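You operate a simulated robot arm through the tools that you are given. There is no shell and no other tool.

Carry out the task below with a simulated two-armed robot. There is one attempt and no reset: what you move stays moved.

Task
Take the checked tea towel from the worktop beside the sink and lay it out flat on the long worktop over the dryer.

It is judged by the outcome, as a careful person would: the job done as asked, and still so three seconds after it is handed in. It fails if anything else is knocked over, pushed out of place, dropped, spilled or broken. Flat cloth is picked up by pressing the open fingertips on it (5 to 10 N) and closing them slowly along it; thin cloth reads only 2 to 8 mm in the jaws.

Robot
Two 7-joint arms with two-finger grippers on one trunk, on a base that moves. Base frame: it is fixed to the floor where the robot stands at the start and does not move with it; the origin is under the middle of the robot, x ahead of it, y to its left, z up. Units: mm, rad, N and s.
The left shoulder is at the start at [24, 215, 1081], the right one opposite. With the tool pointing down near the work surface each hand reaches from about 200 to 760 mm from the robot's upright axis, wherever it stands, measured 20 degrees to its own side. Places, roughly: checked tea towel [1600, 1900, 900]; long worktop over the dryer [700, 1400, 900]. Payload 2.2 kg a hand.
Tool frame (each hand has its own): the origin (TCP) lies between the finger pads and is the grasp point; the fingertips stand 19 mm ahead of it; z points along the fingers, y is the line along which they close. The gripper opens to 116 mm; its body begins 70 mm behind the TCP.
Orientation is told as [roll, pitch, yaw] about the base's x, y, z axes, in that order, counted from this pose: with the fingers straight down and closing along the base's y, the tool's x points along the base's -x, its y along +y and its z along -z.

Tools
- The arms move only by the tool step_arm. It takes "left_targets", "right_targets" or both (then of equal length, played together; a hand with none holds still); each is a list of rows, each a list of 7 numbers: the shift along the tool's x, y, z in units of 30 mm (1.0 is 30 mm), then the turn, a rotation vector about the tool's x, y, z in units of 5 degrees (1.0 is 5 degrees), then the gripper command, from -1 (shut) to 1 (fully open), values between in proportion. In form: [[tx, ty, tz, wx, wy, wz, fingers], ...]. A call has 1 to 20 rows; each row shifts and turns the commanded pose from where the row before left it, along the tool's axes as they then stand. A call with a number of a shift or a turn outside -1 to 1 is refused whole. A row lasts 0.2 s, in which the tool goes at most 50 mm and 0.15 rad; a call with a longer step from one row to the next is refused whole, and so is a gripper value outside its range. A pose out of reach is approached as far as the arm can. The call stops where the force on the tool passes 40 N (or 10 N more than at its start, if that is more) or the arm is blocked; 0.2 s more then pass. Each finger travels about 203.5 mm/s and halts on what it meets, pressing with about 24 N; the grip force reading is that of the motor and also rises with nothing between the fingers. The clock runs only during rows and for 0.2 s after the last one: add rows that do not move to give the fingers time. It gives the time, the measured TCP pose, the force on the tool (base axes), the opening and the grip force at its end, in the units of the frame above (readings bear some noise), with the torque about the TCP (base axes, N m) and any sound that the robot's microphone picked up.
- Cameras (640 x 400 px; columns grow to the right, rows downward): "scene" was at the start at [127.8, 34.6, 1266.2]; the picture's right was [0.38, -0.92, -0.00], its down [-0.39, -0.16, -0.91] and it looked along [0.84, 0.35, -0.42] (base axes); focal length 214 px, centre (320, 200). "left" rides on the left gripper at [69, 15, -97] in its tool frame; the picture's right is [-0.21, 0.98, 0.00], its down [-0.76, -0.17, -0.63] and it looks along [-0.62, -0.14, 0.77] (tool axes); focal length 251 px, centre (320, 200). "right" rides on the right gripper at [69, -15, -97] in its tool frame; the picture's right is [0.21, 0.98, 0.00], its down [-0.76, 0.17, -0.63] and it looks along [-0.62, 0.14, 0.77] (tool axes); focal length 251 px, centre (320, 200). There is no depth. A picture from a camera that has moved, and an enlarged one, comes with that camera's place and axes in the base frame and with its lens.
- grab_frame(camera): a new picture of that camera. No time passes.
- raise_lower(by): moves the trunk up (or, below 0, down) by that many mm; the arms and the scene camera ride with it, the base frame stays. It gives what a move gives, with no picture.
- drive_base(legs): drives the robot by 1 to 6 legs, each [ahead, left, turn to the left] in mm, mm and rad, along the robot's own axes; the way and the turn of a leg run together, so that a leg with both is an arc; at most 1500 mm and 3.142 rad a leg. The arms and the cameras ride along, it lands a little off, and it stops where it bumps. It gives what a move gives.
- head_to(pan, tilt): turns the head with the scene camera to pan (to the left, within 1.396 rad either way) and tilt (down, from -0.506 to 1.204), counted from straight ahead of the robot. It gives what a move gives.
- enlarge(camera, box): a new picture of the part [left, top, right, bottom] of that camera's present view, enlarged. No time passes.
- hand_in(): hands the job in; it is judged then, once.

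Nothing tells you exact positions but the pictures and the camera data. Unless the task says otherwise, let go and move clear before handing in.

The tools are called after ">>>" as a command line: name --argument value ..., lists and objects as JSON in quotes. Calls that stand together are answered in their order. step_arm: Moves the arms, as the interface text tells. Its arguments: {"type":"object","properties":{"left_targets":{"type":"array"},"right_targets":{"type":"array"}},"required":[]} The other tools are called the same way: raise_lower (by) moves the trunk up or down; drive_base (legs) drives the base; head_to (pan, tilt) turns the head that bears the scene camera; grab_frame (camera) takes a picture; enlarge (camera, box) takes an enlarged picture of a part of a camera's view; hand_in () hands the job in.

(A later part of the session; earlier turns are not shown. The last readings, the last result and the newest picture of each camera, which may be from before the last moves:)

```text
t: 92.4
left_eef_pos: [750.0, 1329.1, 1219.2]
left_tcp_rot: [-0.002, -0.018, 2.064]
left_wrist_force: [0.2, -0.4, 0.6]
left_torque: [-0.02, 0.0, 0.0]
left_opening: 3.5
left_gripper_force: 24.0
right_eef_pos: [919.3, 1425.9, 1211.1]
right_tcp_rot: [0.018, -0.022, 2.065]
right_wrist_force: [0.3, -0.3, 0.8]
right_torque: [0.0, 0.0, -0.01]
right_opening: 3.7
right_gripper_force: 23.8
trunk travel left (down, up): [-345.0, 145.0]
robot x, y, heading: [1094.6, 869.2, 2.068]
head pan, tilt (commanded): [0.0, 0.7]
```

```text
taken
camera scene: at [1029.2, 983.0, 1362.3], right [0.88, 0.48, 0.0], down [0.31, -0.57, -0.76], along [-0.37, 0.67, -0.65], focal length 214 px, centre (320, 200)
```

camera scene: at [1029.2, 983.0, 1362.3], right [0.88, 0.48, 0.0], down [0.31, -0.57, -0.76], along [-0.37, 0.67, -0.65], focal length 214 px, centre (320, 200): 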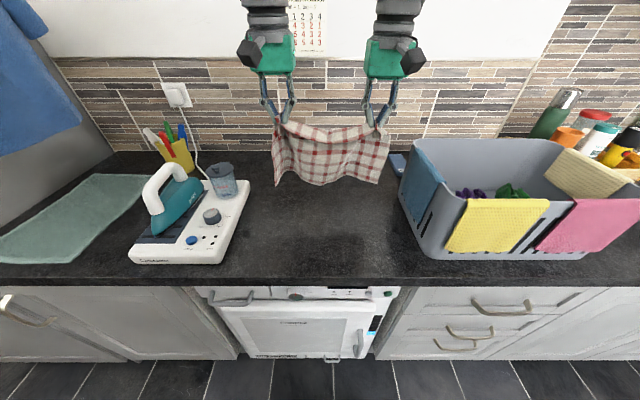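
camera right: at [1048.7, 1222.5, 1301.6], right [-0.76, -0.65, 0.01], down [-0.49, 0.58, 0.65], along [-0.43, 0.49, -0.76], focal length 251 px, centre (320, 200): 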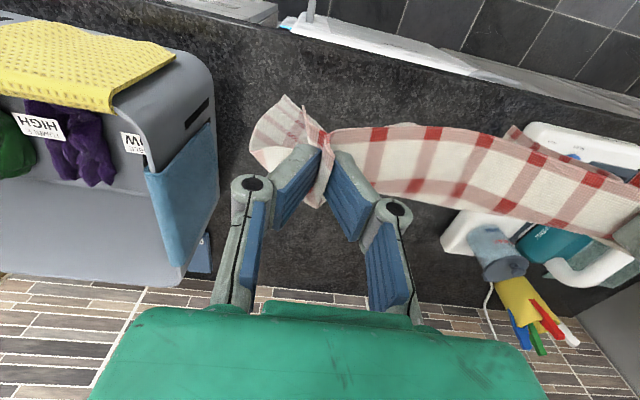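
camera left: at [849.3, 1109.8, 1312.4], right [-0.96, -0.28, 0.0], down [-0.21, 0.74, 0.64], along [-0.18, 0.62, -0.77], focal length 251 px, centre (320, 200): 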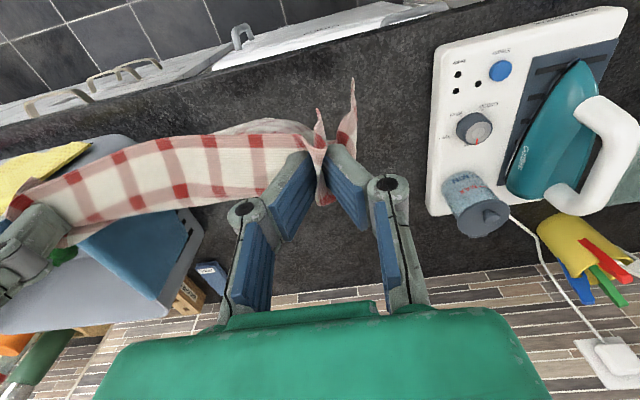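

I'm well placed: the gap over the dryer is clear from u ≈ 1132 (iron station) to u ≈ 1660 (crate), and the worktop runs from n ≈ 622 to 1255. I'll move the hands forward over the landing line and lower until the hanging edge nearly touches.

>>> step_arm --left_targets '[[-0.26, 0.015, 0.27, 0, 0.02, 0, -1], [-0.26, 0.015, 0.27, 0, 0.02, 0, -1], [-0.26, 0.015, 0.27, 0, 0.02, 0, -1], [-0.26, 0.015, 0.27, 0, 0.02, 0, -1], [-0.26, 0.015, 0.27, 0, 0.02, 0, -1], [-0.26, 0.015, 0.27, 0, 0, 0, -1], [-0.26, 0.015, 0.27, 0, 0, 0, -1], [-0.26, 0.015, 0.27, 0, 0, 0, -1], [-0.26, 0.015, 0.27, 0, 0, 0, -1], [-0.26, 0.015, 0.27, 0, 0, 0, -1], [0, 0, 0, 0, 0, 0, -1], [0, 0, 0, 0, 0, 0, -1], [0, 0, 0, 0, 0, 0, -1], [0, 0, 0, 0, 0, 0, -1]]' --right_targets '[[-0.247, -0.015, 0.247, 0.03, 0.02, 0, -1], [-0.247, -0.015, 0.247, 0.03, 0.02, 0, -1], [-0.247, -0.015, 0.247, 0.03, 0.02, 0, -1], [-0.247, -0.015, 0.247, 0.03, 0.02, 0, -1], [-0.247, -0.015, 0.247, 0.03, 0.02, 0, -1], [-0.247, -0.015, 0.247, 0.03, 0.02, 0, -1], [-0.247, -0.015, 0.247, 0, 0.02, 0, -1], [-0.247, -0.015, 0.247, 0, 0, 0, -1], [-0.247, -0.015, 0.247, 0, 0, 0, -1], [-0.247, -0.015, 0.247, 0, 0, 0, -1], [0, 0, 0, 0, 0, 0, -1], [0, 0, 0, 0, 0, 0, -1], [0, 0, 0, 0, 0, 0, -1], [0, 0, 0, 0, 0, 0, -1]]'

>>> grab_frame --camera "scene"

>>> enlarge --camera "scene" --box '[220, 90, 420, 215]'

```text
t: 95.4
left_eef_pos: [709.4, 1395.4, 1140.0]
left_tcp_rot: [-0.002, -0.007, 2.064]
left_wrist_force: [0.1, 0.3, -0.2]
left_torque: [-0.02, -0.01, 0.02]
left_opening: 3.3
left_gripper_force: 23.6
right_eef_pos: [886.1, 1492.4, 1138.6]
right_tcp_rot: [0.001, -0.009, 2.066]
right_wrist_force: [0.8, -0.1, -0.5]
right_torque: [0.02, 0.02, 0.01]
right_opening: 3.4
right_gripper_force: 24.0
trunk travel left (down, up): [-345.0, 145.0]
robot x, y, heading: [1092.0, 871.0, 2.071]
head pan, tilt (commanded): [0.0, 0.7]
```

```text
taken
camera scene: at [1028.9, 983.8, 1362.2], right [0.88, 0.48, 0.0], down [0.31, -0.57, -0.76], along [-0.37, 0.67, -0.65], focal length 214 px, centre (320, 200)
```

scene: 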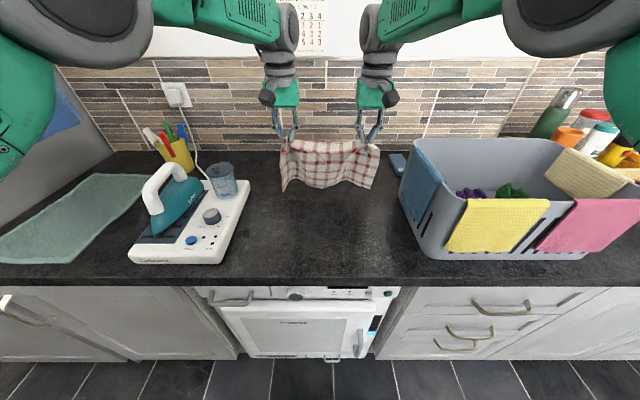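

```text
3.20 times, centred on (320, 152) of scene
camera zoom: at [1028.9, 983.8, 1362.2], right [0.88, 0.48, 0.0], down [0.31, -0.57, -0.76], along [-0.37, 0.67, -0.65], focal length 686 px, centre (320, 352)
```

zoom: 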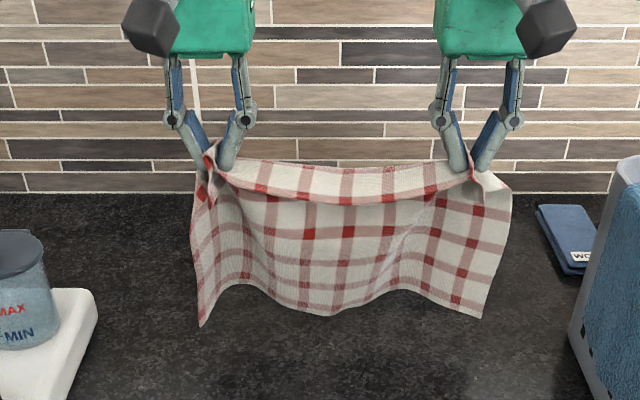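

The towel hangs squarely with its lower edge roughly 40 mm above the worktop at n ≈ 884. I'll lower straight down to first contact.

>>> step_arm --left_targets '[[0, 0, 0.25, 0, 0, 0, -1], [0, 0, 0.25, 0, 0, 0, -1], [0, 0, 0.25, 0, 0, 0, -1], [0, 0, 0.25, 0, 0, 0, -1], [0, 0, 0.25, 0, 0, 0, -1], [0, 0, 0, 0, 0, 0, -1], [0, 0, 0, 0, 0, 0, -1]]' --right_targets '[[0, 0, 0.25, 0, 0, 0, -1], [0, 0, 0.25, 0, 0, 0, -1], [0, 0, 0.25, 0, 0, 0, -1], [0, 0, 0.25, 0, 0, 0, -1], [0, 0, 0.25, 0, 0, 0, -1], [0, 0, 0, 0, 0, 0, -1], [0, 0, 0, 0, 0, 0, -1]]'

>>> enlarge --camera "scene" --box '[220, 90, 420, 215]'

>>> grab_frame --camera "left"

```text
t: 97.0
left_eef_pos: [708.3, 1398.0, 1100.9]
left_tcp_rot: [-0.002, -0.009, 2.064]
left_wrist_force: [0.6, 0.3, -0.6]
left_torque: [0.0, 0.0, 0.05]
left_opening: 3.4
left_gripper_force: 24.2
right_eef_pos: [885.7, 1494.6, 1100.3]
right_tcp_rot: [-0.002, -0.01, 2.067]
right_wrist_force: [0.3, 0.7, -0.4]
right_torque: [0.01, -0.02, -0.02]
right_opening: 3.7
right_gripper_force: 23.5
trunk travel left (down, up): [-345.0, 145.0]
robot x, y, heading: [1090.8, 870.4, 2.071]
head pan, tilt (commanded): [0.0, 0.7]
```

```text
3.20 times, centred on (320, 152) of scene
camera zoom: at [1028.6, 984.3, 1362.1], right [0.88, 0.48, 0.0], down [0.31, -0.57, -0.76], along [-0.37, 0.67, -0.65], focal length 686 px, centre (320, 352)
```

zoom: 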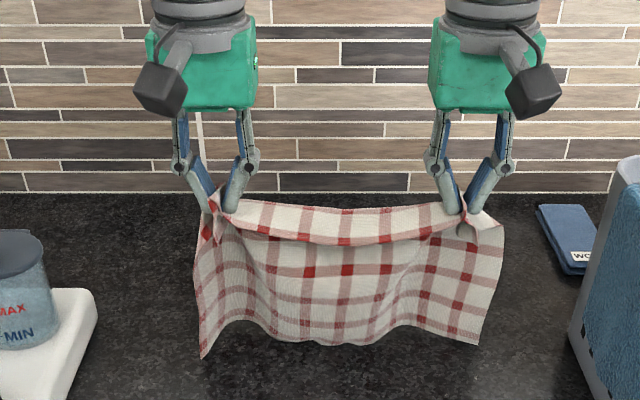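

```text
taken
camera left: at [727.3, 1328.6, 1196.8], right [-0.96, -0.27, 0.0], down [-0.21, 0.74, 0.64], along [-0.18, 0.61, -0.77], focal length 251 px, centre (320, 200)
```

left: 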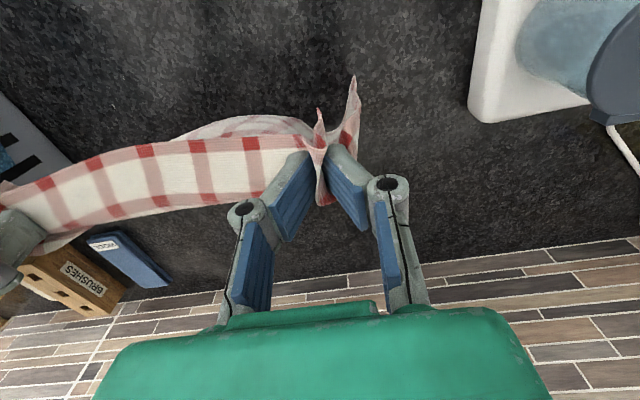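

The lower corners are just reaching the worktop. Now I'll lay it down with a slow diagonal: lowering while drawing both hands back toward the front edge.

>>> step_arm --left_targets '[[0.25, 0, 0.27, 0, 0, 0, -1], [0.3, 0, 0.27, 0, 0, 0, -1], [0.32, 0, 0.27, 0, 0, 0, -1], [0.32, 0, 0.27, 0, 0, 0, -1], [0.32, 0, 0.27, 0, 0, 0, -1], [0.32, 0, 0.27, 0, 0, 0, -1], [0.32, 0, 0.27, 0, 0, 0, -1], [0.32, 0, 0.27, 0, 0, 0, -1], [0.32, 0, 0.27, 0, 0, 0, -1], [0.32, 0, 0.27, 0, 0, 0, -1]]' --right_targets '[[0.25, 0, 0.27, 0, 0, 0, -1], [0.3, 0, 0.27, 0, 0, 0, -1], [0.32, 0, 0.27, 0, 0, 0, -1], [0.32, 0, 0.27, 0, 0, 0, -1], [0.32, 0, 0.27, 0, 0, 0, -1], [0.32, 0, 0.27, 0, 0, 0, -1], [0.32, 0, 0.27, 0, 0, 0, -1], [0.32, 0, 0.27, 0, 0, 0, -1], [0.32, 0, 0.27, 0, 0, 0, -1], [0.32, 0, 0.27, 0, 0, 0, -1]]'

>>> enlarge --camera "scene" --box '[200, 100, 440, 250]'

```text
t: 99.2
left_eef_pos: [752.9, 1315.4, 1020.6]
left_tcp_rot: [-0.002, -0.009, 2.066]
left_wrist_force: [0.6, -0.3, 0.7]
left_torque: [0.03, 0.0, 0.0]
left_opening: 3.5
left_gripper_force: 24.2
right_eef_pos: [930.1, 1411.4, 1018.9]
right_tcp_rot: [-0.002, -0.01, 2.065]
right_wrist_force: [-1.0, -0.5, 0.3]
right_torque: [0.0, 0.0, 0.01]
right_opening: 3.4
right_gripper_force: 24.1
trunk travel left (down, up): [-345.0, 145.0]
robot x, y, heading: [1088.8, 869.1, 2.076]
head pan, tilt (commanded): [0.0, 0.7]
```

```text
2.67 times, centred on (320, 175) of scene
camera zoom: at [1029.4, 983.1, 1362.3], right [0.88, 0.48, 0.0], down [0.31, -0.57, -0.76], along [-0.37, 0.67, -0.65], focal length 572 px, centre (320, 267)
```

zoom: 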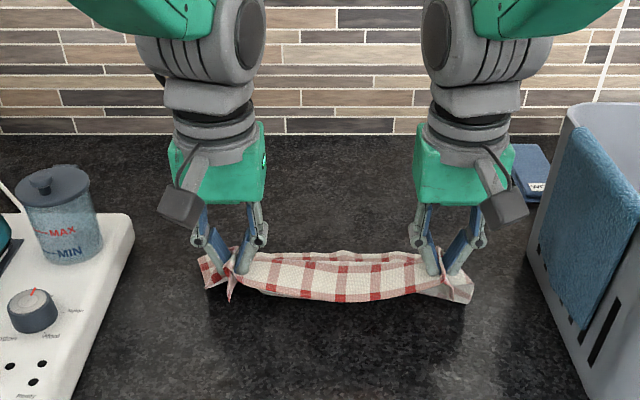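

Going well: the cloth is trailing behind the hands. I'll continue the second half of the diagonal down to just above the worktop.

>>> step_arm --left_targets '[[0.34, 0, 0.27, 0, 0, 0, -1], [0.34, 0, 0.27, 0, 0, 0, -1], [0.34, 0, 0.27, 0, 0, 0, -1], [0.34, 0, 0.27, 0, 0, 0, -1], [0.34, 0, 0.27, 0, 0, 0, -1], [0.34, 0, 0.27, 0, 0, 0, -1], [0.34, 0, 0.27, 0, 0, 0, -1], [0.34, 0, 0.27, 0, 0, 0, -1], [0.34, 0, 0.25, 0, 0, 0, -1], [0.34, 0, 0.2, 0, 0, 0, -1], [0, 0, 0, 0, 0, 0, -1]]' --right_targets '[[0.34, 0, 0.27, 0, 0, 0, -1], [0.34, 0, 0.27, 0, 0, 0, -1], [0.34, 0, 0.27, 0, 0, 0, -1], [0.34, 0, 0.27, 0, 0, 0, -1], [0.34, 0, 0.27, 0, 0, 0, -1], [0.34, 0, 0.27, 0, 0, 0, -1], [0.34, 0, 0.27, 0, 0, 0, -1], [0.34, 0, 0.27, 0, 0, 0, -1], [0.34, 0, 0.25, 0, 0, 0, -1], [0.34, 0, 0.2, 0, 0, 0, -1], [0, 0, 0, 0, 0, 0, -1]]'

>>> enlarge --camera "scene" --box '[200, 130, 440, 280]'

>>> grab_frame --camera "left"

>>> grab_frame --camera "right"

```text
t: 101.6
left_eef_pos: [797.1, 1225.2, 939.6]
left_tcp_rot: [-0.02, 0.002, 2.084]
left_wrist_force: [-0.1, -0.2, -0.5]
left_torque: [-0.01, 0.01, -0.02]
left_opening: 3.5
left_gripper_force: 23.9
right_eef_pos: [976.7, 1323.0, 938.2]
right_tcp_rot: [0.0, -0.01, 2.068]
right_wrist_force: [-0.2, 1.1, -0.2]
right_torque: [-0.03, -0.02, -0.02]
right_opening: 3.4
right_gripper_force: 23.8
trunk travel left (down, up): [-345.0, 145.0]
robot x, y, heading: [1089.4, 871.0, 2.071]
head pan, tilt (commanded): [0.0, 0.7]
```

```text
2.67 times, centred on (320, 205) of scene
camera zoom: at [1029.4, 982.9, 1362.3], right [0.88, 0.48, 0.0], down [0.31, -0.57, -0.76], along [-0.37, 0.67, -0.65], focal length 572 px, centre (320, 187)
```

zoom: 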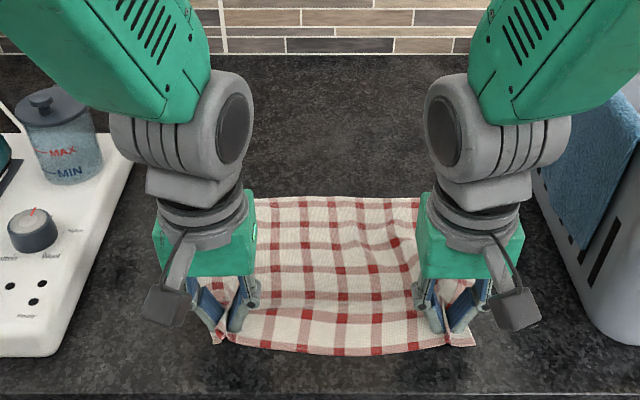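

```text
taken
camera left: at [816.1, 1157.0, 1035.7], right [-0.96, -0.29, -0.02], down [-0.24, 0.73, 0.63], along [-0.17, 0.61, -0.77], focal length 251 px, centre (320, 200)
```

left: 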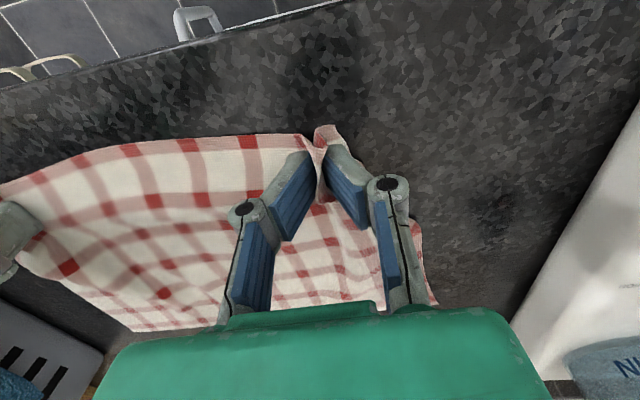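

```text
taken
camera right: at [1024.2, 1267.0, 1034.7], right [-0.76, -0.65, 0.0], down [-0.5, 0.58, 0.64], along [-0.42, 0.49, -0.77], focal length 251 px, centre (320, 200)
```

right: 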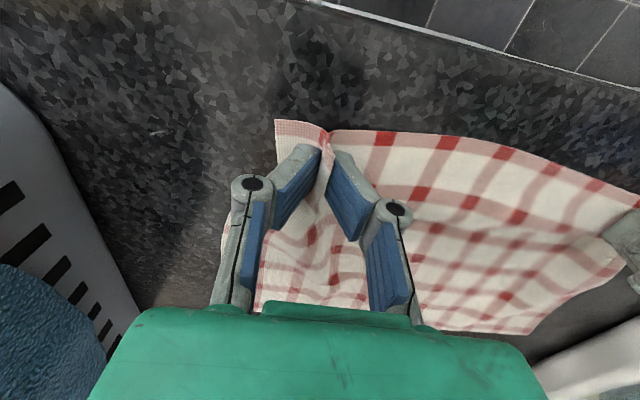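

The towel has laid out very nicely. I'll pull about 12 mm more to take out the slack while lowering to contact, then open the fingers while pressing so the pinched folds spread back out.

>>> step_arm --left_targets '[[0.1, 0, 0.05, -0.06, -0.03, 0.04, -1], [0.1, 0, 0.05, -0.06, -0.03, 0.04, -1], [0.1, 0, 0.05, -0.06, -0.03, 0.04, -1], [0.1, 0, 0.05, -0.05, -0.03, 0.03, -1], [0, 0, 0, 0, 0, 0, -1]]' --right_targets '[[0.1, 0, 0.05, 0, 0, 0, -1], [0.1, 0, 0.05, 0, 0, 0, -1], [0.1, 0, 0.05, 0, 0, 0, -1], [0.1, 0, 0.05, 0, 0, 0, -1], [0, 0, 0, 0, 0, 0, -1]]'

>>> step_arm --left_targets '[[0, 0, 0.05, 0, 0, 0, -1], [0, 0, 0, 0, 0, 0, -1]]' --right_targets '[[0, 0, 0.05, 0, 0, 0, -1], [0, 0, 0, 0, 0, 0, -1]]'

```text
t: 102.8
left_eef_pos: [801.2, 1215.6, 936.9]
left_tcp_rot: [-0.02, -0.005, 2.094]
left_wrist_force: [1.2, 0.1, 0.7]
left_torque: [-0.02, -0.02, -0.02]
left_opening: 3.5
left_gripper_force: 24.1
right_eef_pos: [982.7, 1313.6, 932.7]
right_tcp_rot: [0.002, -0.011, 2.067]
right_wrist_force: [-0.3, -0.3, -0.8]
right_torque: [0.03, 0.03, -0.01]
right_opening: 3.4
right_gripper_force: 24.0
trunk travel left (down, up): [-345.0, 145.0]
robot x, y, heading: [1088.8, 870.9, 2.068]
head pan, tilt (commanded): [0.0, 0.7]
```

```text
t: 103.4
left_eef_pos: [799.2, 1217.2, 937.5]
left_tcp_rot: [-0.022, -0.01, 2.091]
left_wrist_force: [-0.2, 0.4, -0.3]
left_torque: [0.01, 0.02, -0.01]
left_opening: 3.7
left_gripper_force: 23.8
right_eef_pos: [983.3, 1312.0, 932.1]
right_tcp_rot: [-0.001, -0.01, 2.067]
right_wrist_force: [-0.5, -0.2, 0.9]
right_torque: [0.0, 0.01, -0.03]
right_opening: 3.5
right_gripper_force: 23.6
trunk travel left (down, up): [-345.0, 145.0]
robot x, y, heading: [1095.2, 871.8, 2.075]
head pan, tilt (commanded): [0.0, 0.7]
```

The left hand isn't quite following, with its yaw and height a little off. I'll check that its arm isn't touching anything.

>>> grab_frame --camera "scene"

>>> grab_frame --camera "left"

>>> head_to --pan 0.6 --tilt 0.6

>>> grab_frame --camera "scene"

```text
taken
camera scene: at [1029.5, 982.4, 1362.3], right [0.88, 0.48, 0.0], down [0.31, -0.57, -0.76], along [-0.37, 0.67, -0.65], focal length 214 px, centre (320, 200)
```

scene: 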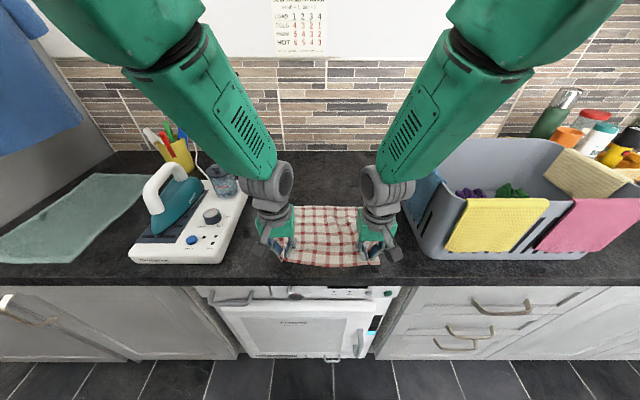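

```text
taken
camera left: at [818.8, 1148.4, 1032.5], right [-0.95, -0.3, -0.02], down [-0.24, 0.73, 0.64], along [-0.18, 0.62, -0.76], focal length 251 px, centre (320, 200)
```

left: 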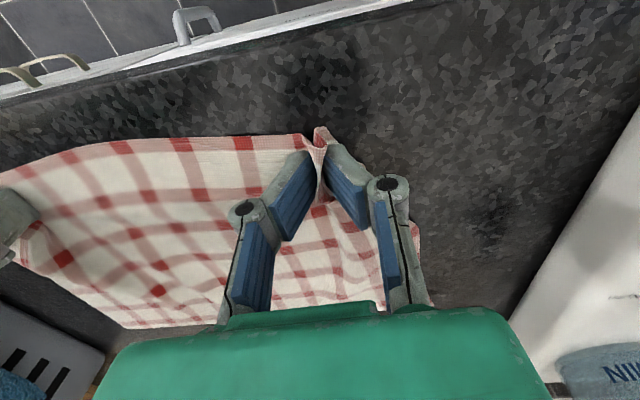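

```text
t: 104.4
left_eef_pos: [799.4, 1217.9, 939.4]
left_tcp_rot: [-0.023, -0.015, 2.089]
left_wrist_force: [1.0, -0.5, 0.0]
left_torque: [0.03, -0.01, 0.01]
left_opening: 3.7
left_gripper_force: 24.2
right_eef_pos: [982.8, 1312.0, 930.4]
right_tcp_rot: [-0.002, -0.011, 2.068]
right_wrist_force: [-0.1, -0.2, 1.8]
right_torque: [-0.01, 0.0, -0.01]
right_opening: 3.7
right_gripper_force: 24.2
trunk travel left (down, up): [-345.0, 145.0]
robot x, y, heading: [1096.4, 874.1, 2.073]
head pan, tilt (commanded): [0.6, 0.6]
```

```text
taken
camera scene: at [991.4, 948.0, 1371.0], right [0.45, 0.89, 0.0], down [0.51, -0.26, -0.82], along [-0.73, 0.37, -0.57], focal length 214 px, centre (320, 200)
```

scene: 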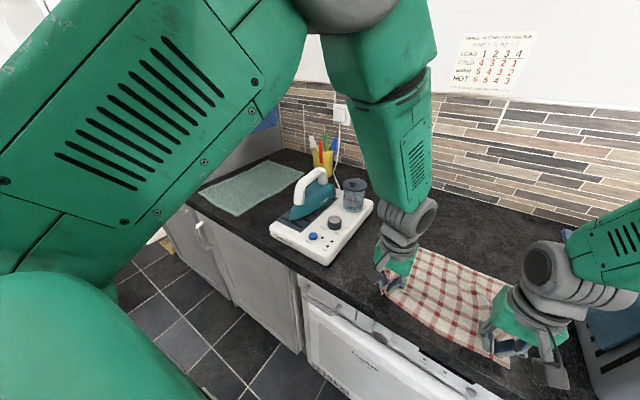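

Nothing is touching; the left wrist is just nearly in line with its forearm. I'll lower the left hand in small steps until it presses.

>>> step_arm --left_targets '[[0, 0, 0.1, 0, 0, 0, -1], [0, 0, 0.1, 0, 0, 0, -1], [0, 0, 0, 0, 0, 0, -1]]' --right_targets '[[0, 0, 0.03, 0, 0, 0, -1], [0, 0, 0.03, 0, 0, 0, -1], [0, 0, 0, 0, 0, 0, -1]]'

>>> head_to --pan 0.0 --tilt 0.75

```text
t: 105.2
left_eef_pos: [800.4, 1220.4, 938.7]
left_tcp_rot: [-0.029, -0.025, 2.094]
left_wrist_force: [0.4, -0.4, -0.3]
left_torque: [-0.02, -0.03, 0.03]
left_opening: 3.6
left_gripper_force: 23.5
right_eef_pos: [982.9, 1311.9, 930.8]
right_tcp_rot: [0.0, -0.013, 2.065]
right_wrist_force: [1.9, -0.6, 13.7]
right_torque: [-0.1, -0.07, 0.03]
right_opening: 3.5
right_gripper_force: 24.2
trunk travel left (down, up): [-345.0, 145.0]
robot x, y, heading: [1088.3, 864.8, 2.069]
head pan, tilt (commanded): [0.6, 0.6]
```

```text
t: 106.2
left_eef_pos: [797.8, 1218.4, 934.6]
left_tcp_rot: [-0.021, -0.018, 2.092]
left_wrist_force: [0.4, 0.4, 0.1]
left_torque: [0.01, 0.02, 0.01]
left_opening: 3.6
left_gripper_force: 23.7
right_eef_pos: [985.2, 1312.4, 930.7]
right_tcp_rot: [-0.002, -0.013, 2.066]
right_wrist_force: [0.9, 1.3, 20.6]
right_torque: [-0.13, -0.09, 0.0]
right_opening: 3.6
right_gripper_force: 24.0
trunk travel left (down, up): [-345.0, 145.0]
robot x, y, heading: [1096.4, 869.7, 2.065]
head pan, tilt (commanded): [0.0, 0.75]
```

>>> step_arm --left_targets '[[0, 0, 0.08, 0, 0, 0, -1], [0, 0, 0, 0, 0, 0, -1], [0, 0, 0, 0, 0, 0, -1]]' --right_targets '[[0, 0, -0.04, 0, 0, 0, -1], [0, 0, 0, 0, 0, 0, -1], [0, 0, 0, 0, 0, 0, -1]]'

>>> grab_frame --camera "left"

```text
t: 107.0
left_eef_pos: [797.8, 1219.0, 931.5]
left_tcp_rot: [-0.023, -0.019, 2.094]
left_wrist_force: [1.3, 2.1, 3.3]
left_torque: [0.01, 0.02, -0.01]
left_opening: 3.2
left_gripper_force: 24.5
right_eef_pos: [982.6, 1311.9, 931.5]
right_tcp_rot: [0.0, -0.011, 2.067]
right_wrist_force: [-1.3, 1.5, 6.9]
right_torque: [-0.01, -0.02, -0.01]
right_opening: 3.5
right_gripper_force: 24.3
trunk travel left (down, up): [-345.0, 145.0]
robot x, y, heading: [1095.4, 870.3, 2.069]
head pan, tilt (commanded): [0.0, 0.75]
```

```text
taken
camera left: at [817.2, 1149.3, 1026.0], right [-0.95, -0.3, -0.02], down [-0.24, 0.72, 0.65], along [-0.18, 0.62, -0.76], focal length 251 px, centre (320, 200)
```

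left: 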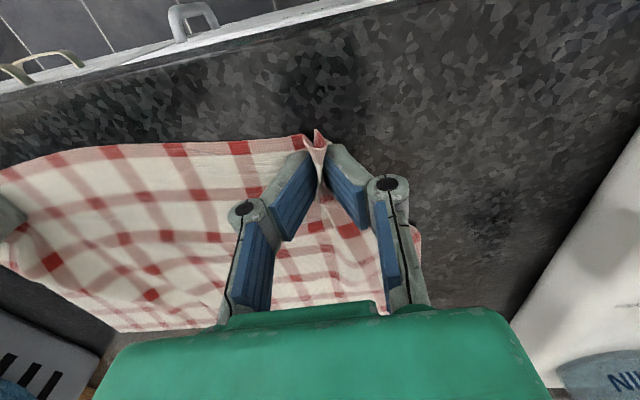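

Both hands are pressing lightly. Now I'll open the fingers slowly while moving each hand outward, so the inner fingers stay put and the outer ones spread the corners.

>>> step_arm --left_targets '[[0, 0, 0.04, 0, 0, 0, -0.92], [0, 0.048, 0, 0, 0, 0, -0.87], [0, 0.048, 0, 0, 0, 0, -0.82], [0, 0.048, 0, 0, 0, 0, -0.77], [0, 0.048, 0, 0, 0, 0, -0.72], [0, 0.048, 0, 0, 0, 0, -0.67], [0, 0.048, 0, 0, 0, 0, -0.62]]' --right_targets '[[0, 0, 0, 0, 0, 0, -0.92], [0, -0.048, 0, 0, 0, 0, -0.87], [0, -0.048, 0, 0, 0, 0, -0.82], [0, -0.048, 0, 0, 0, 0, -0.77], [0, -0.048, 0, 0, 0, 0, -0.72], [0, -0.048, 0, 0, 0, 0, -0.67], [0, -0.048, 0, 0, 0, 0, -0.62]]'

>>> grab_frame --camera "left"

>>> grab_frame --camera "right"

```text
t: 108.6
left_eef_pos: [793.9, 1214.1, 929.2]
left_tcp_rot: [-0.013, -0.018, 2.083]
left_wrist_force: [0.5, -1.4, 3.7]
left_torque: [0.0, -0.02, 0.0]
left_opening: 21.1
left_gripper_force: 3.7
right_eef_pos: [991.5, 1315.8, 930.3]
right_tcp_rot: [-0.001, -0.011, 2.066]
right_wrist_force: [0.7, 0.0, 10.0]
right_torque: [-0.09, -0.03, 0.01]
right_opening: 17.7
right_gripper_force: 0.1
trunk travel left (down, up): [-345.0, 145.0]
robot x, y, heading: [1090.1, 867.3, 2.069]
head pan, tilt (commanded): [0.0, 0.75]
```

```text
taken
camera left: at [812.5, 1144.0, 1023.4], right [-0.96, -0.29, -0.01], down [-0.23, 0.73, 0.65], along [-0.18, 0.62, -0.76], focal length 251 px, centre (320, 200)
```

left: 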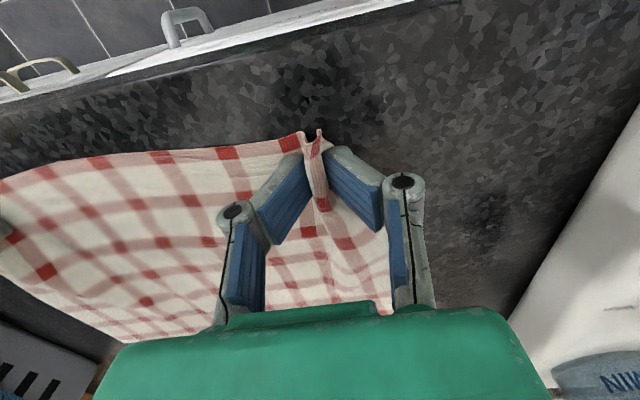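

```text
taken
camera right: at [1038.2, 1260.4, 1026.3], right [-0.76, -0.65, 0.0], down [-0.5, 0.58, 0.64], along [-0.42, 0.49, -0.77], focal length 251 px, centre (320, 200)
```

right: 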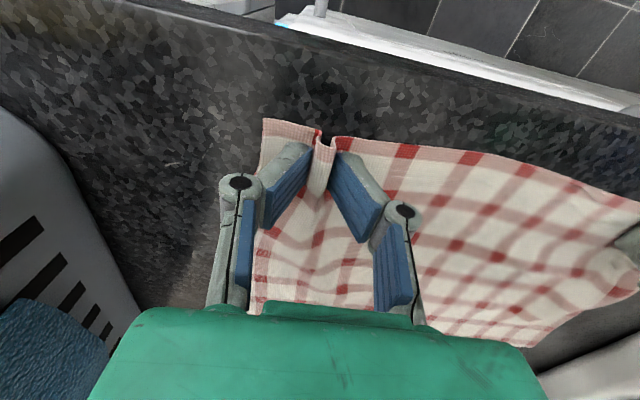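

The right fold is spreading. The left outer finger has come off the small corner flap, which stands up between the fingers; I'll finish opening both and treat the left corner afterwards.

>>> step_arm --left_targets '[[0, 0.048, 0, 0, 0, 0, -0.57], [0, 0.048, 0, 0, 0, 0, -0.52], [0, 0.048, 0, 0, 0, 0, -0.47], [0, 0.048, 0, 0, 0, 0, -0.42], [0, 0.048, 0, 0, 0, 0, -0.37], [0, 0.048, 0, 0, 0, 0, -0.32], [0, 0.048, 0, 0, 0, 0, -0.27]]' --right_targets '[[0, -0.048, 0, 0, 0, 0, -0.57], [0, -0.048, 0, 0, 0, 0, -0.52], [0, -0.048, 0, 0, 0, 0, -0.47], [0, -0.048, 0, 0, 0, 0, -0.42], [0, -0.048, 0, 0, 0, 0, -0.37], [0, -0.048, 0, 0, 0, 0, -0.32], [0, -0.048, 0, 0, 0, 0, -0.27]]'

>>> grab_frame --camera "left"

>>> grab_frame --camera "right"

```text
t: 110.2
left_eef_pos: [788.0, 1207.6, 927.8]
left_tcp_rot: [-0.002, -0.02, 2.072]
left_wrist_force: [0.9, 0.4, 12.8]
left_torque: [-0.07, 0.0, -0.03]
left_opening: 35.2
left_gripper_force: 0.2
right_eef_pos: [998.5, 1322.5, 932.1]
right_tcp_rot: [-0.001, -0.013, 2.07]
right_wrist_force: [0.1, 0.3, 5.9]
right_torque: [-0.05, -0.06, 0.0]
right_opening: 40.4
right_gripper_force: 0.1
trunk travel left (down, up): [-345.0, 145.0]
robot x, y, heading: [1092.2, 870.3, 2.074]
head pan, tilt (commanded): [0.0, 0.75]
```

```text
taken
camera left: at [806.4, 1138.6, 1022.1], right [-0.96, -0.28, 0.0], down [-0.21, 0.73, 0.65], along [-0.18, 0.62, -0.76], focal length 251 px, centre (320, 200)
```

left: 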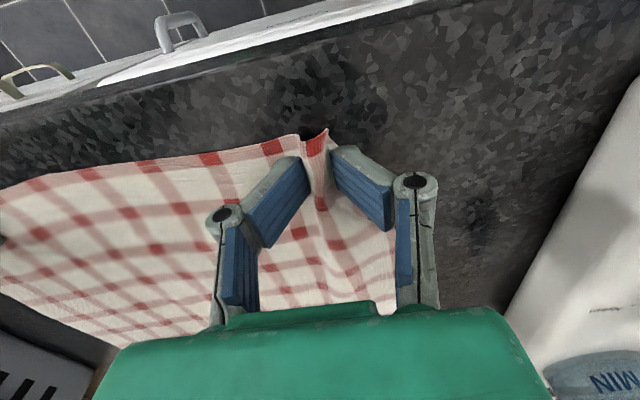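

```text
taken
camera right: at [1046.4, 1265.5, 1026.7], right [-0.76, -0.65, 0.0], down [-0.5, 0.58, 0.64], along [-0.42, 0.49, -0.77], focal length 251 px, centre (320, 200)
```

right: 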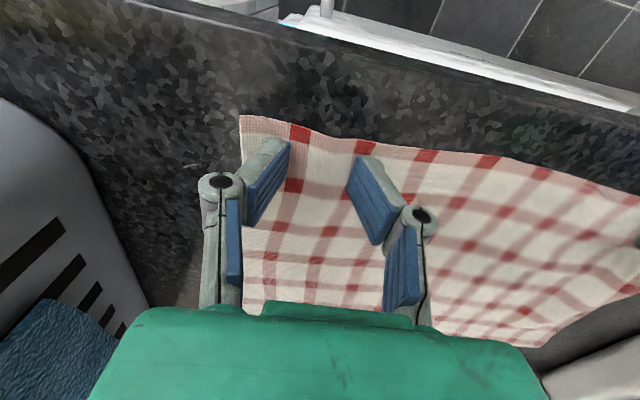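

The right corner is flat again. I'll lift both hands straight up and take a clear look at the towel.

>>> step_arm --left_targets '[[0, 0, -0.1, 0, 0, 0, -0.2], [0, 0, -0.3, 0, 0, 0, -0.1], [0, 0, -0.5, 0, 0, 0, 0], [0, 0, -0.6, 0, 0, 0, 0], [0, 0, -0.6, 0, 0, 0, 0], [0, 0, -0.6, 0, 0, 0, 0], [0, 0, -0.6, 0, 0, 0, 0], [0, 0, 0, 0, 0, 0, 0]]' --right_targets '[[0, 0, -0.1, 0, 0, 0, -0.27], [0, 0, -0.3, 0, 0, 0, -0.27], [0, 0, -0.5, 0, 0, 0, 0], [0, 0, -0.6, 0, 0, 0, 0], [0, 0, -0.6, 0, 0, 0, 0], [0, 0, -0.6, 0, 0, 0, 0], [0, 0, -0.6, 0, 0, 0, 0], [0, 0, 0, 0, 0, 0, 0]]'

>>> grab_frame --camera "left"

>>> grab_frame --camera "right"

>>> enlarge --camera "scene" --box '[200, 130, 440, 280]'

```text
t: 112.0
left_eef_pos: [792.7, 1205.4, 1023.8]
left_tcp_rot: [0.019, -0.019, 2.052]
left_wrist_force: [-0.2, 0.7, 0.7]
left_torque: [-0.03, 0.02, 0.0]
left_opening: 58.2
left_gripper_force: 0.1
right_eef_pos: [999.3, 1319.9, 1029.9]
right_tcp_rot: [-0.001, -0.008, 2.067]
right_wrist_force: [0.1, -0.1, 0.1]
right_torque: [-0.01, 0.0, 0.0]
right_opening: 58.2
right_gripper_force: 0.0
trunk travel left (down, up): [-345.0, 145.0]
robot x, y, heading: [1092.8, 866.0, 2.072]
head pan, tilt (commanded): [0.0, 0.75]
```

```text
taken
camera left: at [812.8, 1137.5, 1116.9], right [-0.96, -0.26, 0.02], down [-0.19, 0.74, 0.64], along [-0.18, 0.62, -0.77], focal length 251 px, centre (320, 200)
```

left: 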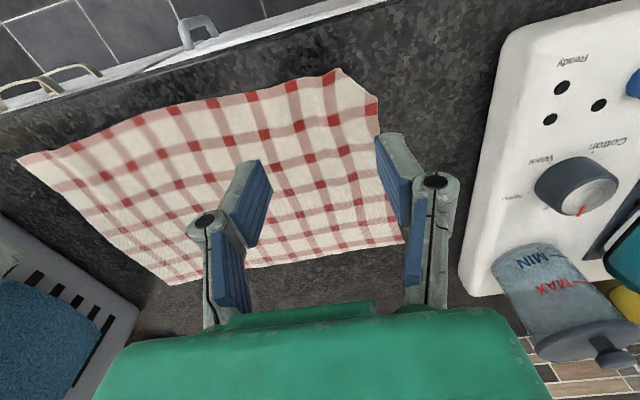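

```text
taken
camera right: at [1046.6, 1265.2, 1125.8], right [-0.76, -0.65, 0.0], down [-0.5, 0.58, 0.64], along [-0.42, 0.49, -0.77], focal length 251 px, centre (320, 200)
```

right: 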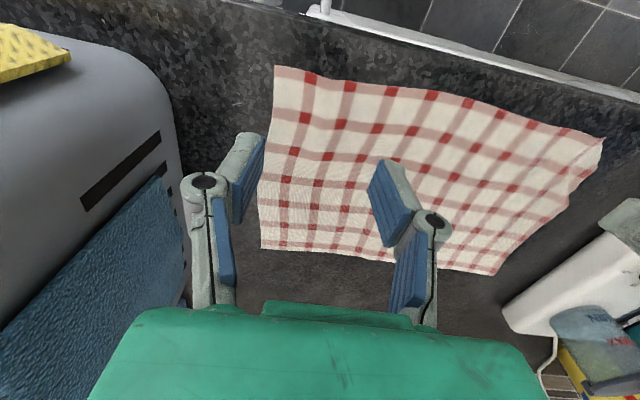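

```text
2.67 times, centred on (320, 205) of scene
camera zoom: at [1030.6, 980.8, 1358.0], right [0.88, 0.48, 0.0], down [0.33, -0.6, -0.73], along [-0.35, 0.64, -0.69], focal length 572 px, centre (320, 187)
```

zoom: 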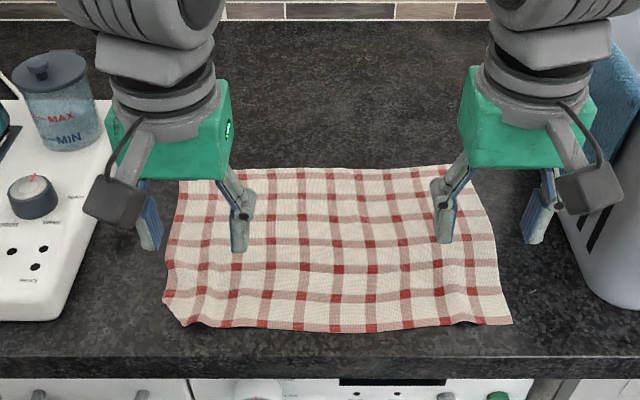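

The towel is lying almost perfectly flat over the dryer; only the near-left corner looks turned. I'll enlarge that corner.

>>> enlarge --camera "left" --box '[260, 40, 460, 165]'

>>> enlarge --camera "scene" --box '[240, 210, 340, 272]'

>>> enlarge --camera "right" --box '[480, 80, 640, 180]'

```text
3.20 times, centred on (360, 102) of left
camera zoom: at [812.8, 1137.5, 1116.9], right [-0.96, -0.26, 0.02], down [-0.19, 0.74, 0.64], along [-0.18, 0.62, -0.77], focal length 805 px, centre (192, 512)
```

zoom: 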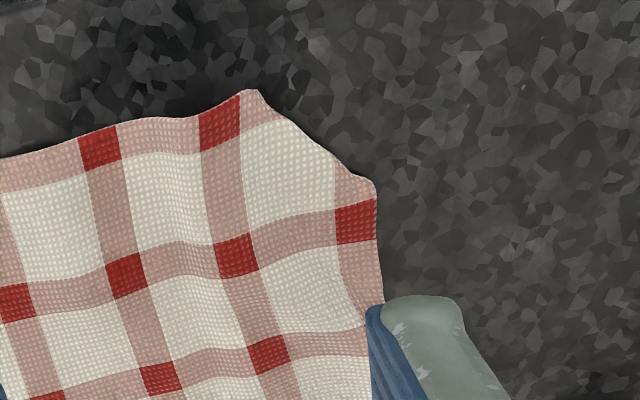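

```text
6.40 times, centred on (290, 241) of scene
camera zoom: at [1030.6, 980.8, 1358.0], right [0.88, 0.48, 0.0], down [0.33, -0.6, -0.73], along [-0.35, 0.64, -0.69], focal length 1373 px, centre (512, -62)
```

zoom: 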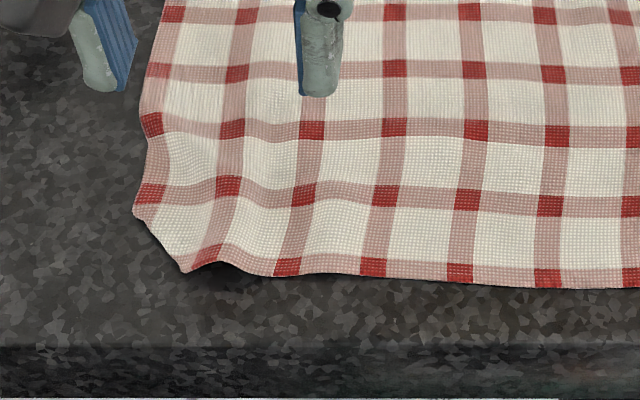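

```text
4.00 times, centred on (560, 130) of right
camera zoom: at [1046.6, 1265.2, 1125.8], right [-0.76, -0.65, 0.0], down [-0.5, 0.58, 0.64], along [-0.42, 0.49, -0.77], focal length 1006 px, centre (-640, 480)
```

zoom: 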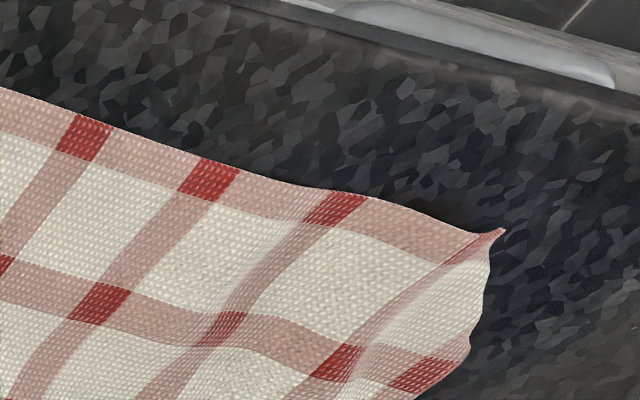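

About 28 mm of the near-left corner is folded under. I'll re-pinch just inside that corner with the left hand, lift so the flap drops free, and lay it back with an inward motion. First I'll move the right hand higher out of the way and the left over the spot.

>>> step_arm --left_targets '[[0.03, -0.176, 0.5, 0.04, 0, -0.04, -0.31], [0.03, -0.176, 0.5, 0.04, 0, -0.04, -0.31], [0.03, -0.176, 0.5, 0.04, 0, -0.04, -0.31], [0.03, -0.176, 0.5, 0.04, 0, -0.04, -0.31], [0.03, -0.176, 0.5, 0.04, 0, -0.04, -0.31], [0, 0, 0, 0, 0, 0, -0.31], [0, 0, 0, 0, 0, 0, -0.31]]' --right_targets '[[0, -0.2, -0.6, 0, 0, 0, 0], [0, -0.2, -0.6, 0, 0, 0, 0], [0, -0.2, -0.6, 0, 0, 0, 0], [0, -0.2, -0.5, 0, 0, 0, 0], [0, 0, 0, 0, 0, 0, 0], [0, 0, 0, 0, 0, 0, 0], [0, 0, 0, 0, 0, 0, 0]]'

>>> grab_frame --camera "left"

>>> grab_frame --camera "scene"

```text
t: 113.6
left_eef_pos: [810.3, 1221.1, 960.1]
left_tcp_rot: [-0.042, -0.027, 2.105]
left_wrist_force: [0.5, 1.0, -0.3]
left_torque: [0.01, -0.02, -0.02]
left_opening: 39.9
left_gripper_force: 0.0
right_eef_pos: [1021.6, 1332.2, 1099.5]
right_tcp_rot: [0.001, -0.009, 2.066]
right_wrist_force: [0.1, -0.7, -0.2]
right_torque: [-0.01, 0.03, -0.01]
right_opening: 58.0
right_gripper_force: 0.1
trunk travel left (down, up): [-345.0, 145.0]
robot x, y, heading: [1091.0, 868.8, 2.07]
head pan, tilt (commanded): [0.0, 0.75]
```

```text
taken
camera left: at [828.2, 1150.6, 1053.9], right [-0.95, -0.31, -0.04], down [-0.26, 0.71, 0.66], along [-0.18, 0.64, -0.75], focal length 251 px, centre (320, 200)
```

left: 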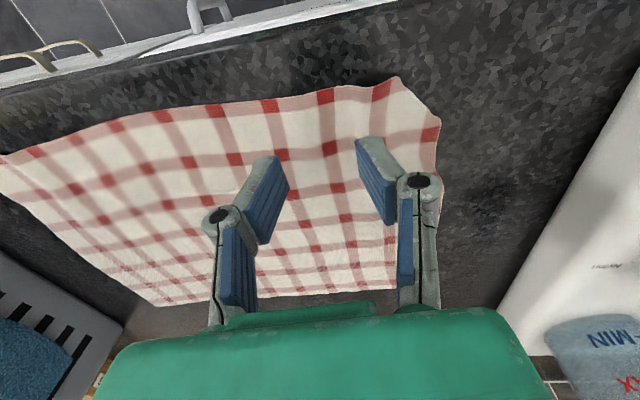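

```text
taken
camera scene: at [1031.2, 980.5, 1358.1], right [0.88, 0.48, 0.0], down [0.33, -0.6, -0.73], along [-0.35, 0.64, -0.68], focal length 214 px, centre (320, 200)
```

scene: 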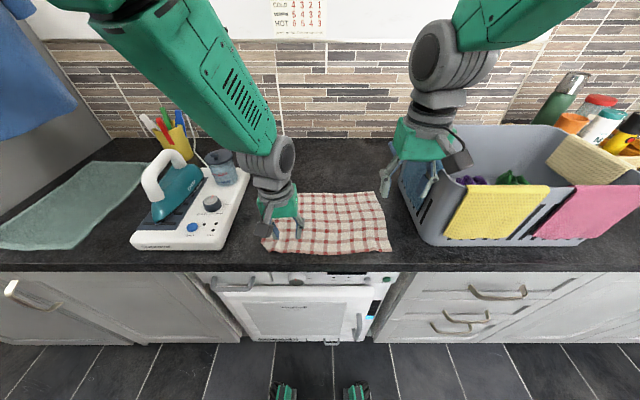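

The left wrist is close to its straight-line singularity here, which makes its orientation wander. I'll raise both hands, back off 150 mm and lower the trunk so the left arm can work in the better posture it had at pickup.

>>> step_arm --left_targets '[[0, 0, -0.6, 0, 0, 0, -0.31], [0, 0, -0.6, 0, 0, 0, -0.31], [0, 0, -0.6, 0, 0, 0, -0.31], [0, 0, -0.6, 0, 0, 0, -0.31], [0, 0, -0.6, 0, 0, 0, -0.31], [0, 0, -0.6, 0, 0, 0, -0.31], [0, 0, -0.6, 0, 0, 0, -0.31], [0, 0, -0.6, 0, 0, 0, -0.31], [0, 0, 0, 0, 0, 0, -0.31]]' --right_targets '[[0, 0, -0.6, 0, 0, 0, 0], [0, 0, -0.6, 0, 0, 0, 0], [0, 0, -0.6, 0, 0, 0, 0], [0, 0, -0.6, 0, 0, 0, 0], [0, 0, -0.6, 0, 0, 0, 0], [0, 0, 0, 0, 0, 0, 0], [0, 0, 0, 0, 0, 0, 0], [0, 0, 0, 0, 0, 0, 0], [0, 0, 0, 0, 0, 0, 0]]'

>>> drive_base --legs '[[-150, 0, 0]]'

>>> raise_lower --by -100

>>> step_arm --left_targets '[[0, 0, 0, 0, 0, 0, -0.31], [0, 0, 0, 0, 0, 0, -0.31], [0, 0, 0, 0, 0, 0, -0.31], [0, 0, 0, 0, 0, 0, -0.31], [0, 0, 0, 0, 0, 0, -0.31]]'

>>> grab_frame --camera "scene"

>>> grab_frame --camera "left"

```text
t: 115.6
left_eef_pos: [818.2, 1213.3, 1090.6]
left_tcp_rot: [0.003, -0.019, 2.071]
left_wrist_force: [-0.4, 0.1, -0.3]
left_torque: [-0.02, -0.02, -0.03]
left_opening: 40.0
left_gripper_force: 0.0
right_eef_pos: [1022.3, 1329.9, 1188.1]
right_tcp_rot: [0.001, -0.01, 2.066]
right_wrist_force: [-0.8, 0.0, 0.8]
right_torque: [0.01, 0.01, 0.0]
right_opening: 58.0
right_gripper_force: 0.1
trunk travel left (down, up): [-345.0, 145.0]
robot x, y, heading: [1089.6, 866.6, 2.069]
head pan, tilt (commanded): [0.0, 0.75]
```

```text
t: 117.0
left_eef_pos: [890.0, 1082.5, 1090.3]
left_tcp_rot: [0.001, -0.016, 2.07]
left_wrist_force: [0.3, -0.5, 0.0]
left_torque: [0.0, -0.01, 0.01]
left_opening: 40.1
left_gripper_force: 0.1
right_eef_pos: [1094.3, 1199.6, 1188.0]
right_tcp_rot: [0.0, -0.008, 2.067]
right_wrist_force: [0.2, 0.3, 0.4]
right_torque: [0.0, -0.02, -0.01]
right_opening: 58.0
right_gripper_force: 0.1
trunk travel left (down, up): [-345.0, 145.0]
robot x, y, heading: [1166.5, 738.2, 2.072]
head pan, tilt (commanded): [0.0, 0.75]
```

```text
t: 118.3
left_eef_pos: [893.5, 1078.5, 991.6]
left_tcp_rot: [0.002, -0.022, 2.071]
left_wrist_force: [0.5, 0.9, 0.2]
left_torque: [0.0, -0.01, 0.0]
left_opening: 39.8
left_gripper_force: 0.0
right_eef_pos: [1097.7, 1195.0, 1090.6]
right_tcp_rot: [-0.001, -0.014, 2.065]
right_wrist_force: [-0.5, 0.7, -0.7]
right_torque: [0.02, -0.01, 0.01]
right_opening: 58.3
right_gripper_force: 0.1
trunk travel left (down, up): [-245.0, 245.0]
robot x, y, heading: [1162.9, 736.9, 2.071]
head pan, tilt (commanded): [0.0, 0.75]
```

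```text
t: 119.5
left_eef_pos: [892.0, 1078.3, 991.4]
left_tcp_rot: [0.002, -0.021, 2.07]
left_wrist_force: [-0.3, 0.1, -0.3]
left_torque: [0.03, -0.02, 0.01]
left_opening: 40.1
left_gripper_force: 0.0
right_eef_pos: [1095.9, 1196.2, 1088.2]
right_tcp_rot: [-0.001, -0.012, 2.066]
right_wrist_force: [0.0, 0.5, 0.3]
right_torque: [0.03, 0.0, -0.03]
right_opening: 58.2
right_gripper_force: 0.0
trunk travel left (down, up): [-245.0, 245.0]
robot x, y, heading: [1166.8, 736.7, 2.068]
head pan, tilt (commanded): [0.0, 0.75]
```

```text
taken
camera scene: at [1104.0, 847.6, 1258.1], right [0.88, 0.48, 0.0], down [0.33, -0.6, -0.73], along [-0.35, 0.64, -0.68], focal length 214 px, centre (320, 200)
```

scene: 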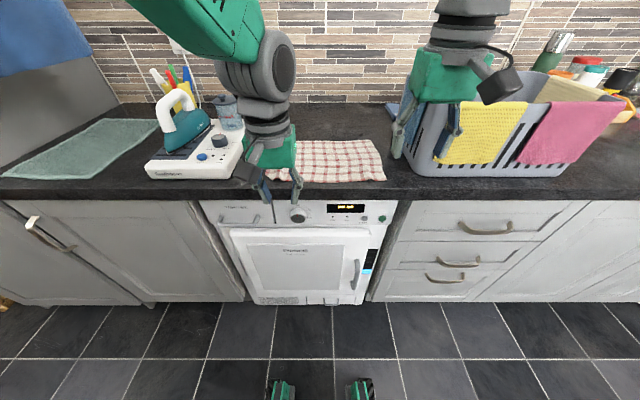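

```text
taken
camera left: at [912.2, 1008.6, 1086.2], right [-0.96, -0.28, 0.01], down [-0.21, 0.73, 0.65], along [-0.19, 0.62, -0.76], focal length 251 px, centre (320, 200)
```

left: 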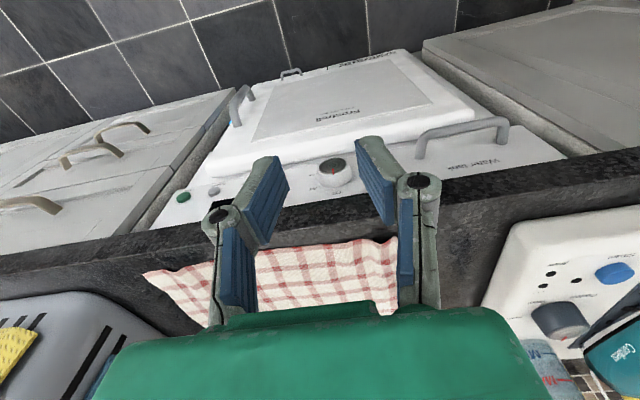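

The left orientation is clean now. I'll extend the left hand forward over the corner at this height, then lower it.

>>> step_arm --left_targets '[[-0.43, 0, 0, 0, 0.04, 0, -0.31], [-0.43, 0, 0, 0, 0.04, 0, -0.31], [-0.43, 0, 0, 0, 0.04, 0, -0.31], [-0.43, 0, 0, 0, 0.04, 0, -0.31], [-0.43, 0, 0, 0, 0.04, 0, -0.31], [-0.43, 0, 0, 0, 0, 0, -0.31], [-0.43, 0, 0.1, 0, 0, 0, -0.31], [-0.43, 0, 0.1, 0, 0, 0, -0.31], [-0.43, 0, 0.2, 0, 0, 0, -0.31], [-0.43, 0, 0.2, 0, 0, 0, -0.31], [-0.43, 0, 0.3, 0, 0, 0, -0.31], [-0.43, 0, 0.3, 0, 0, 0, -0.31], [0, 0, 0, 0, 0, 0, -0.31], [0, 0, 0, 0, 0, 0, -0.31]]'

>>> grab_frame --camera "left"

>>> enlarge --camera "scene" --box '[230, 100, 400, 206]'

```text
t: 122.5
left_eef_pos: [818.3, 1215.0, 957.1]
left_tcp_rot: [0.004, -0.004, 2.069]
left_wrist_force: [0.1, 0.0, 0.0]
left_torque: [0.02, 0.02, 0.0]
left_opening: 40.2
left_gripper_force: 0.1
right_eef_pos: [1095.9, 1196.2, 1088.7]
right_tcp_rot: [0.001, -0.01, 2.068]
right_wrist_force: [0.7, -0.2, 0.0]
right_torque: [-0.01, 0.0, -0.01]
right_opening: 58.2
right_gripper_force: 0.0
trunk travel left (down, up): [-245.0, 245.0]
robot x, y, heading: [1162.3, 733.3, 2.064]
head pan, tilt (commanded): [0.0, 0.75]
```

```text
taken
camera left: at [837.1, 1146.9, 1052.5], right [-0.96, -0.28, 0.0], down [-0.21, 0.74, 0.64], along [-0.18, 0.61, -0.77], focal length 251 px, centre (320, 200)
```

left: 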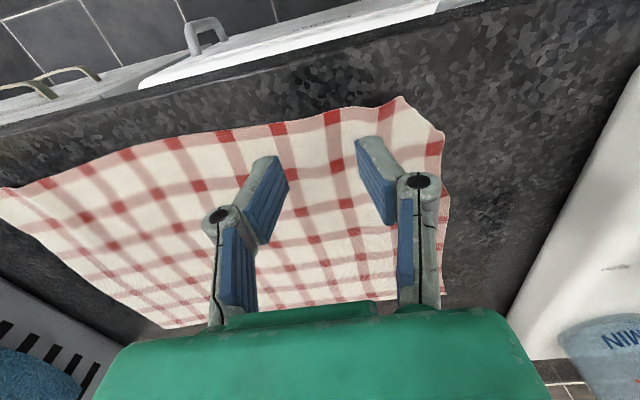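

```text
3.76 times, centred on (315, 153) of scene
camera zoom: at [1103.4, 848.7, 1258.0], right [0.88, 0.48, 0.0], down [0.33, -0.6, -0.73], along [-0.35, 0.64, -0.69], focal length 807 px, centre (339, 377)
```

zoom: 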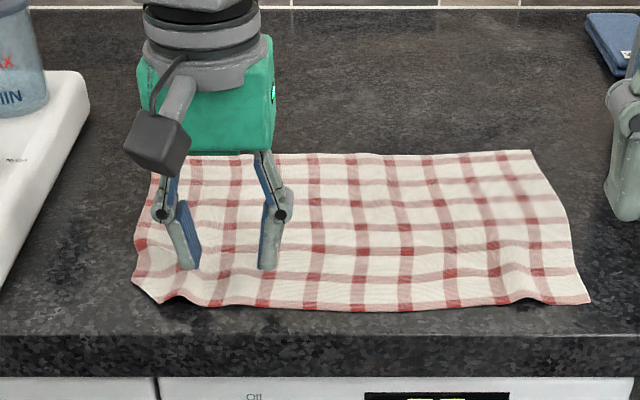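

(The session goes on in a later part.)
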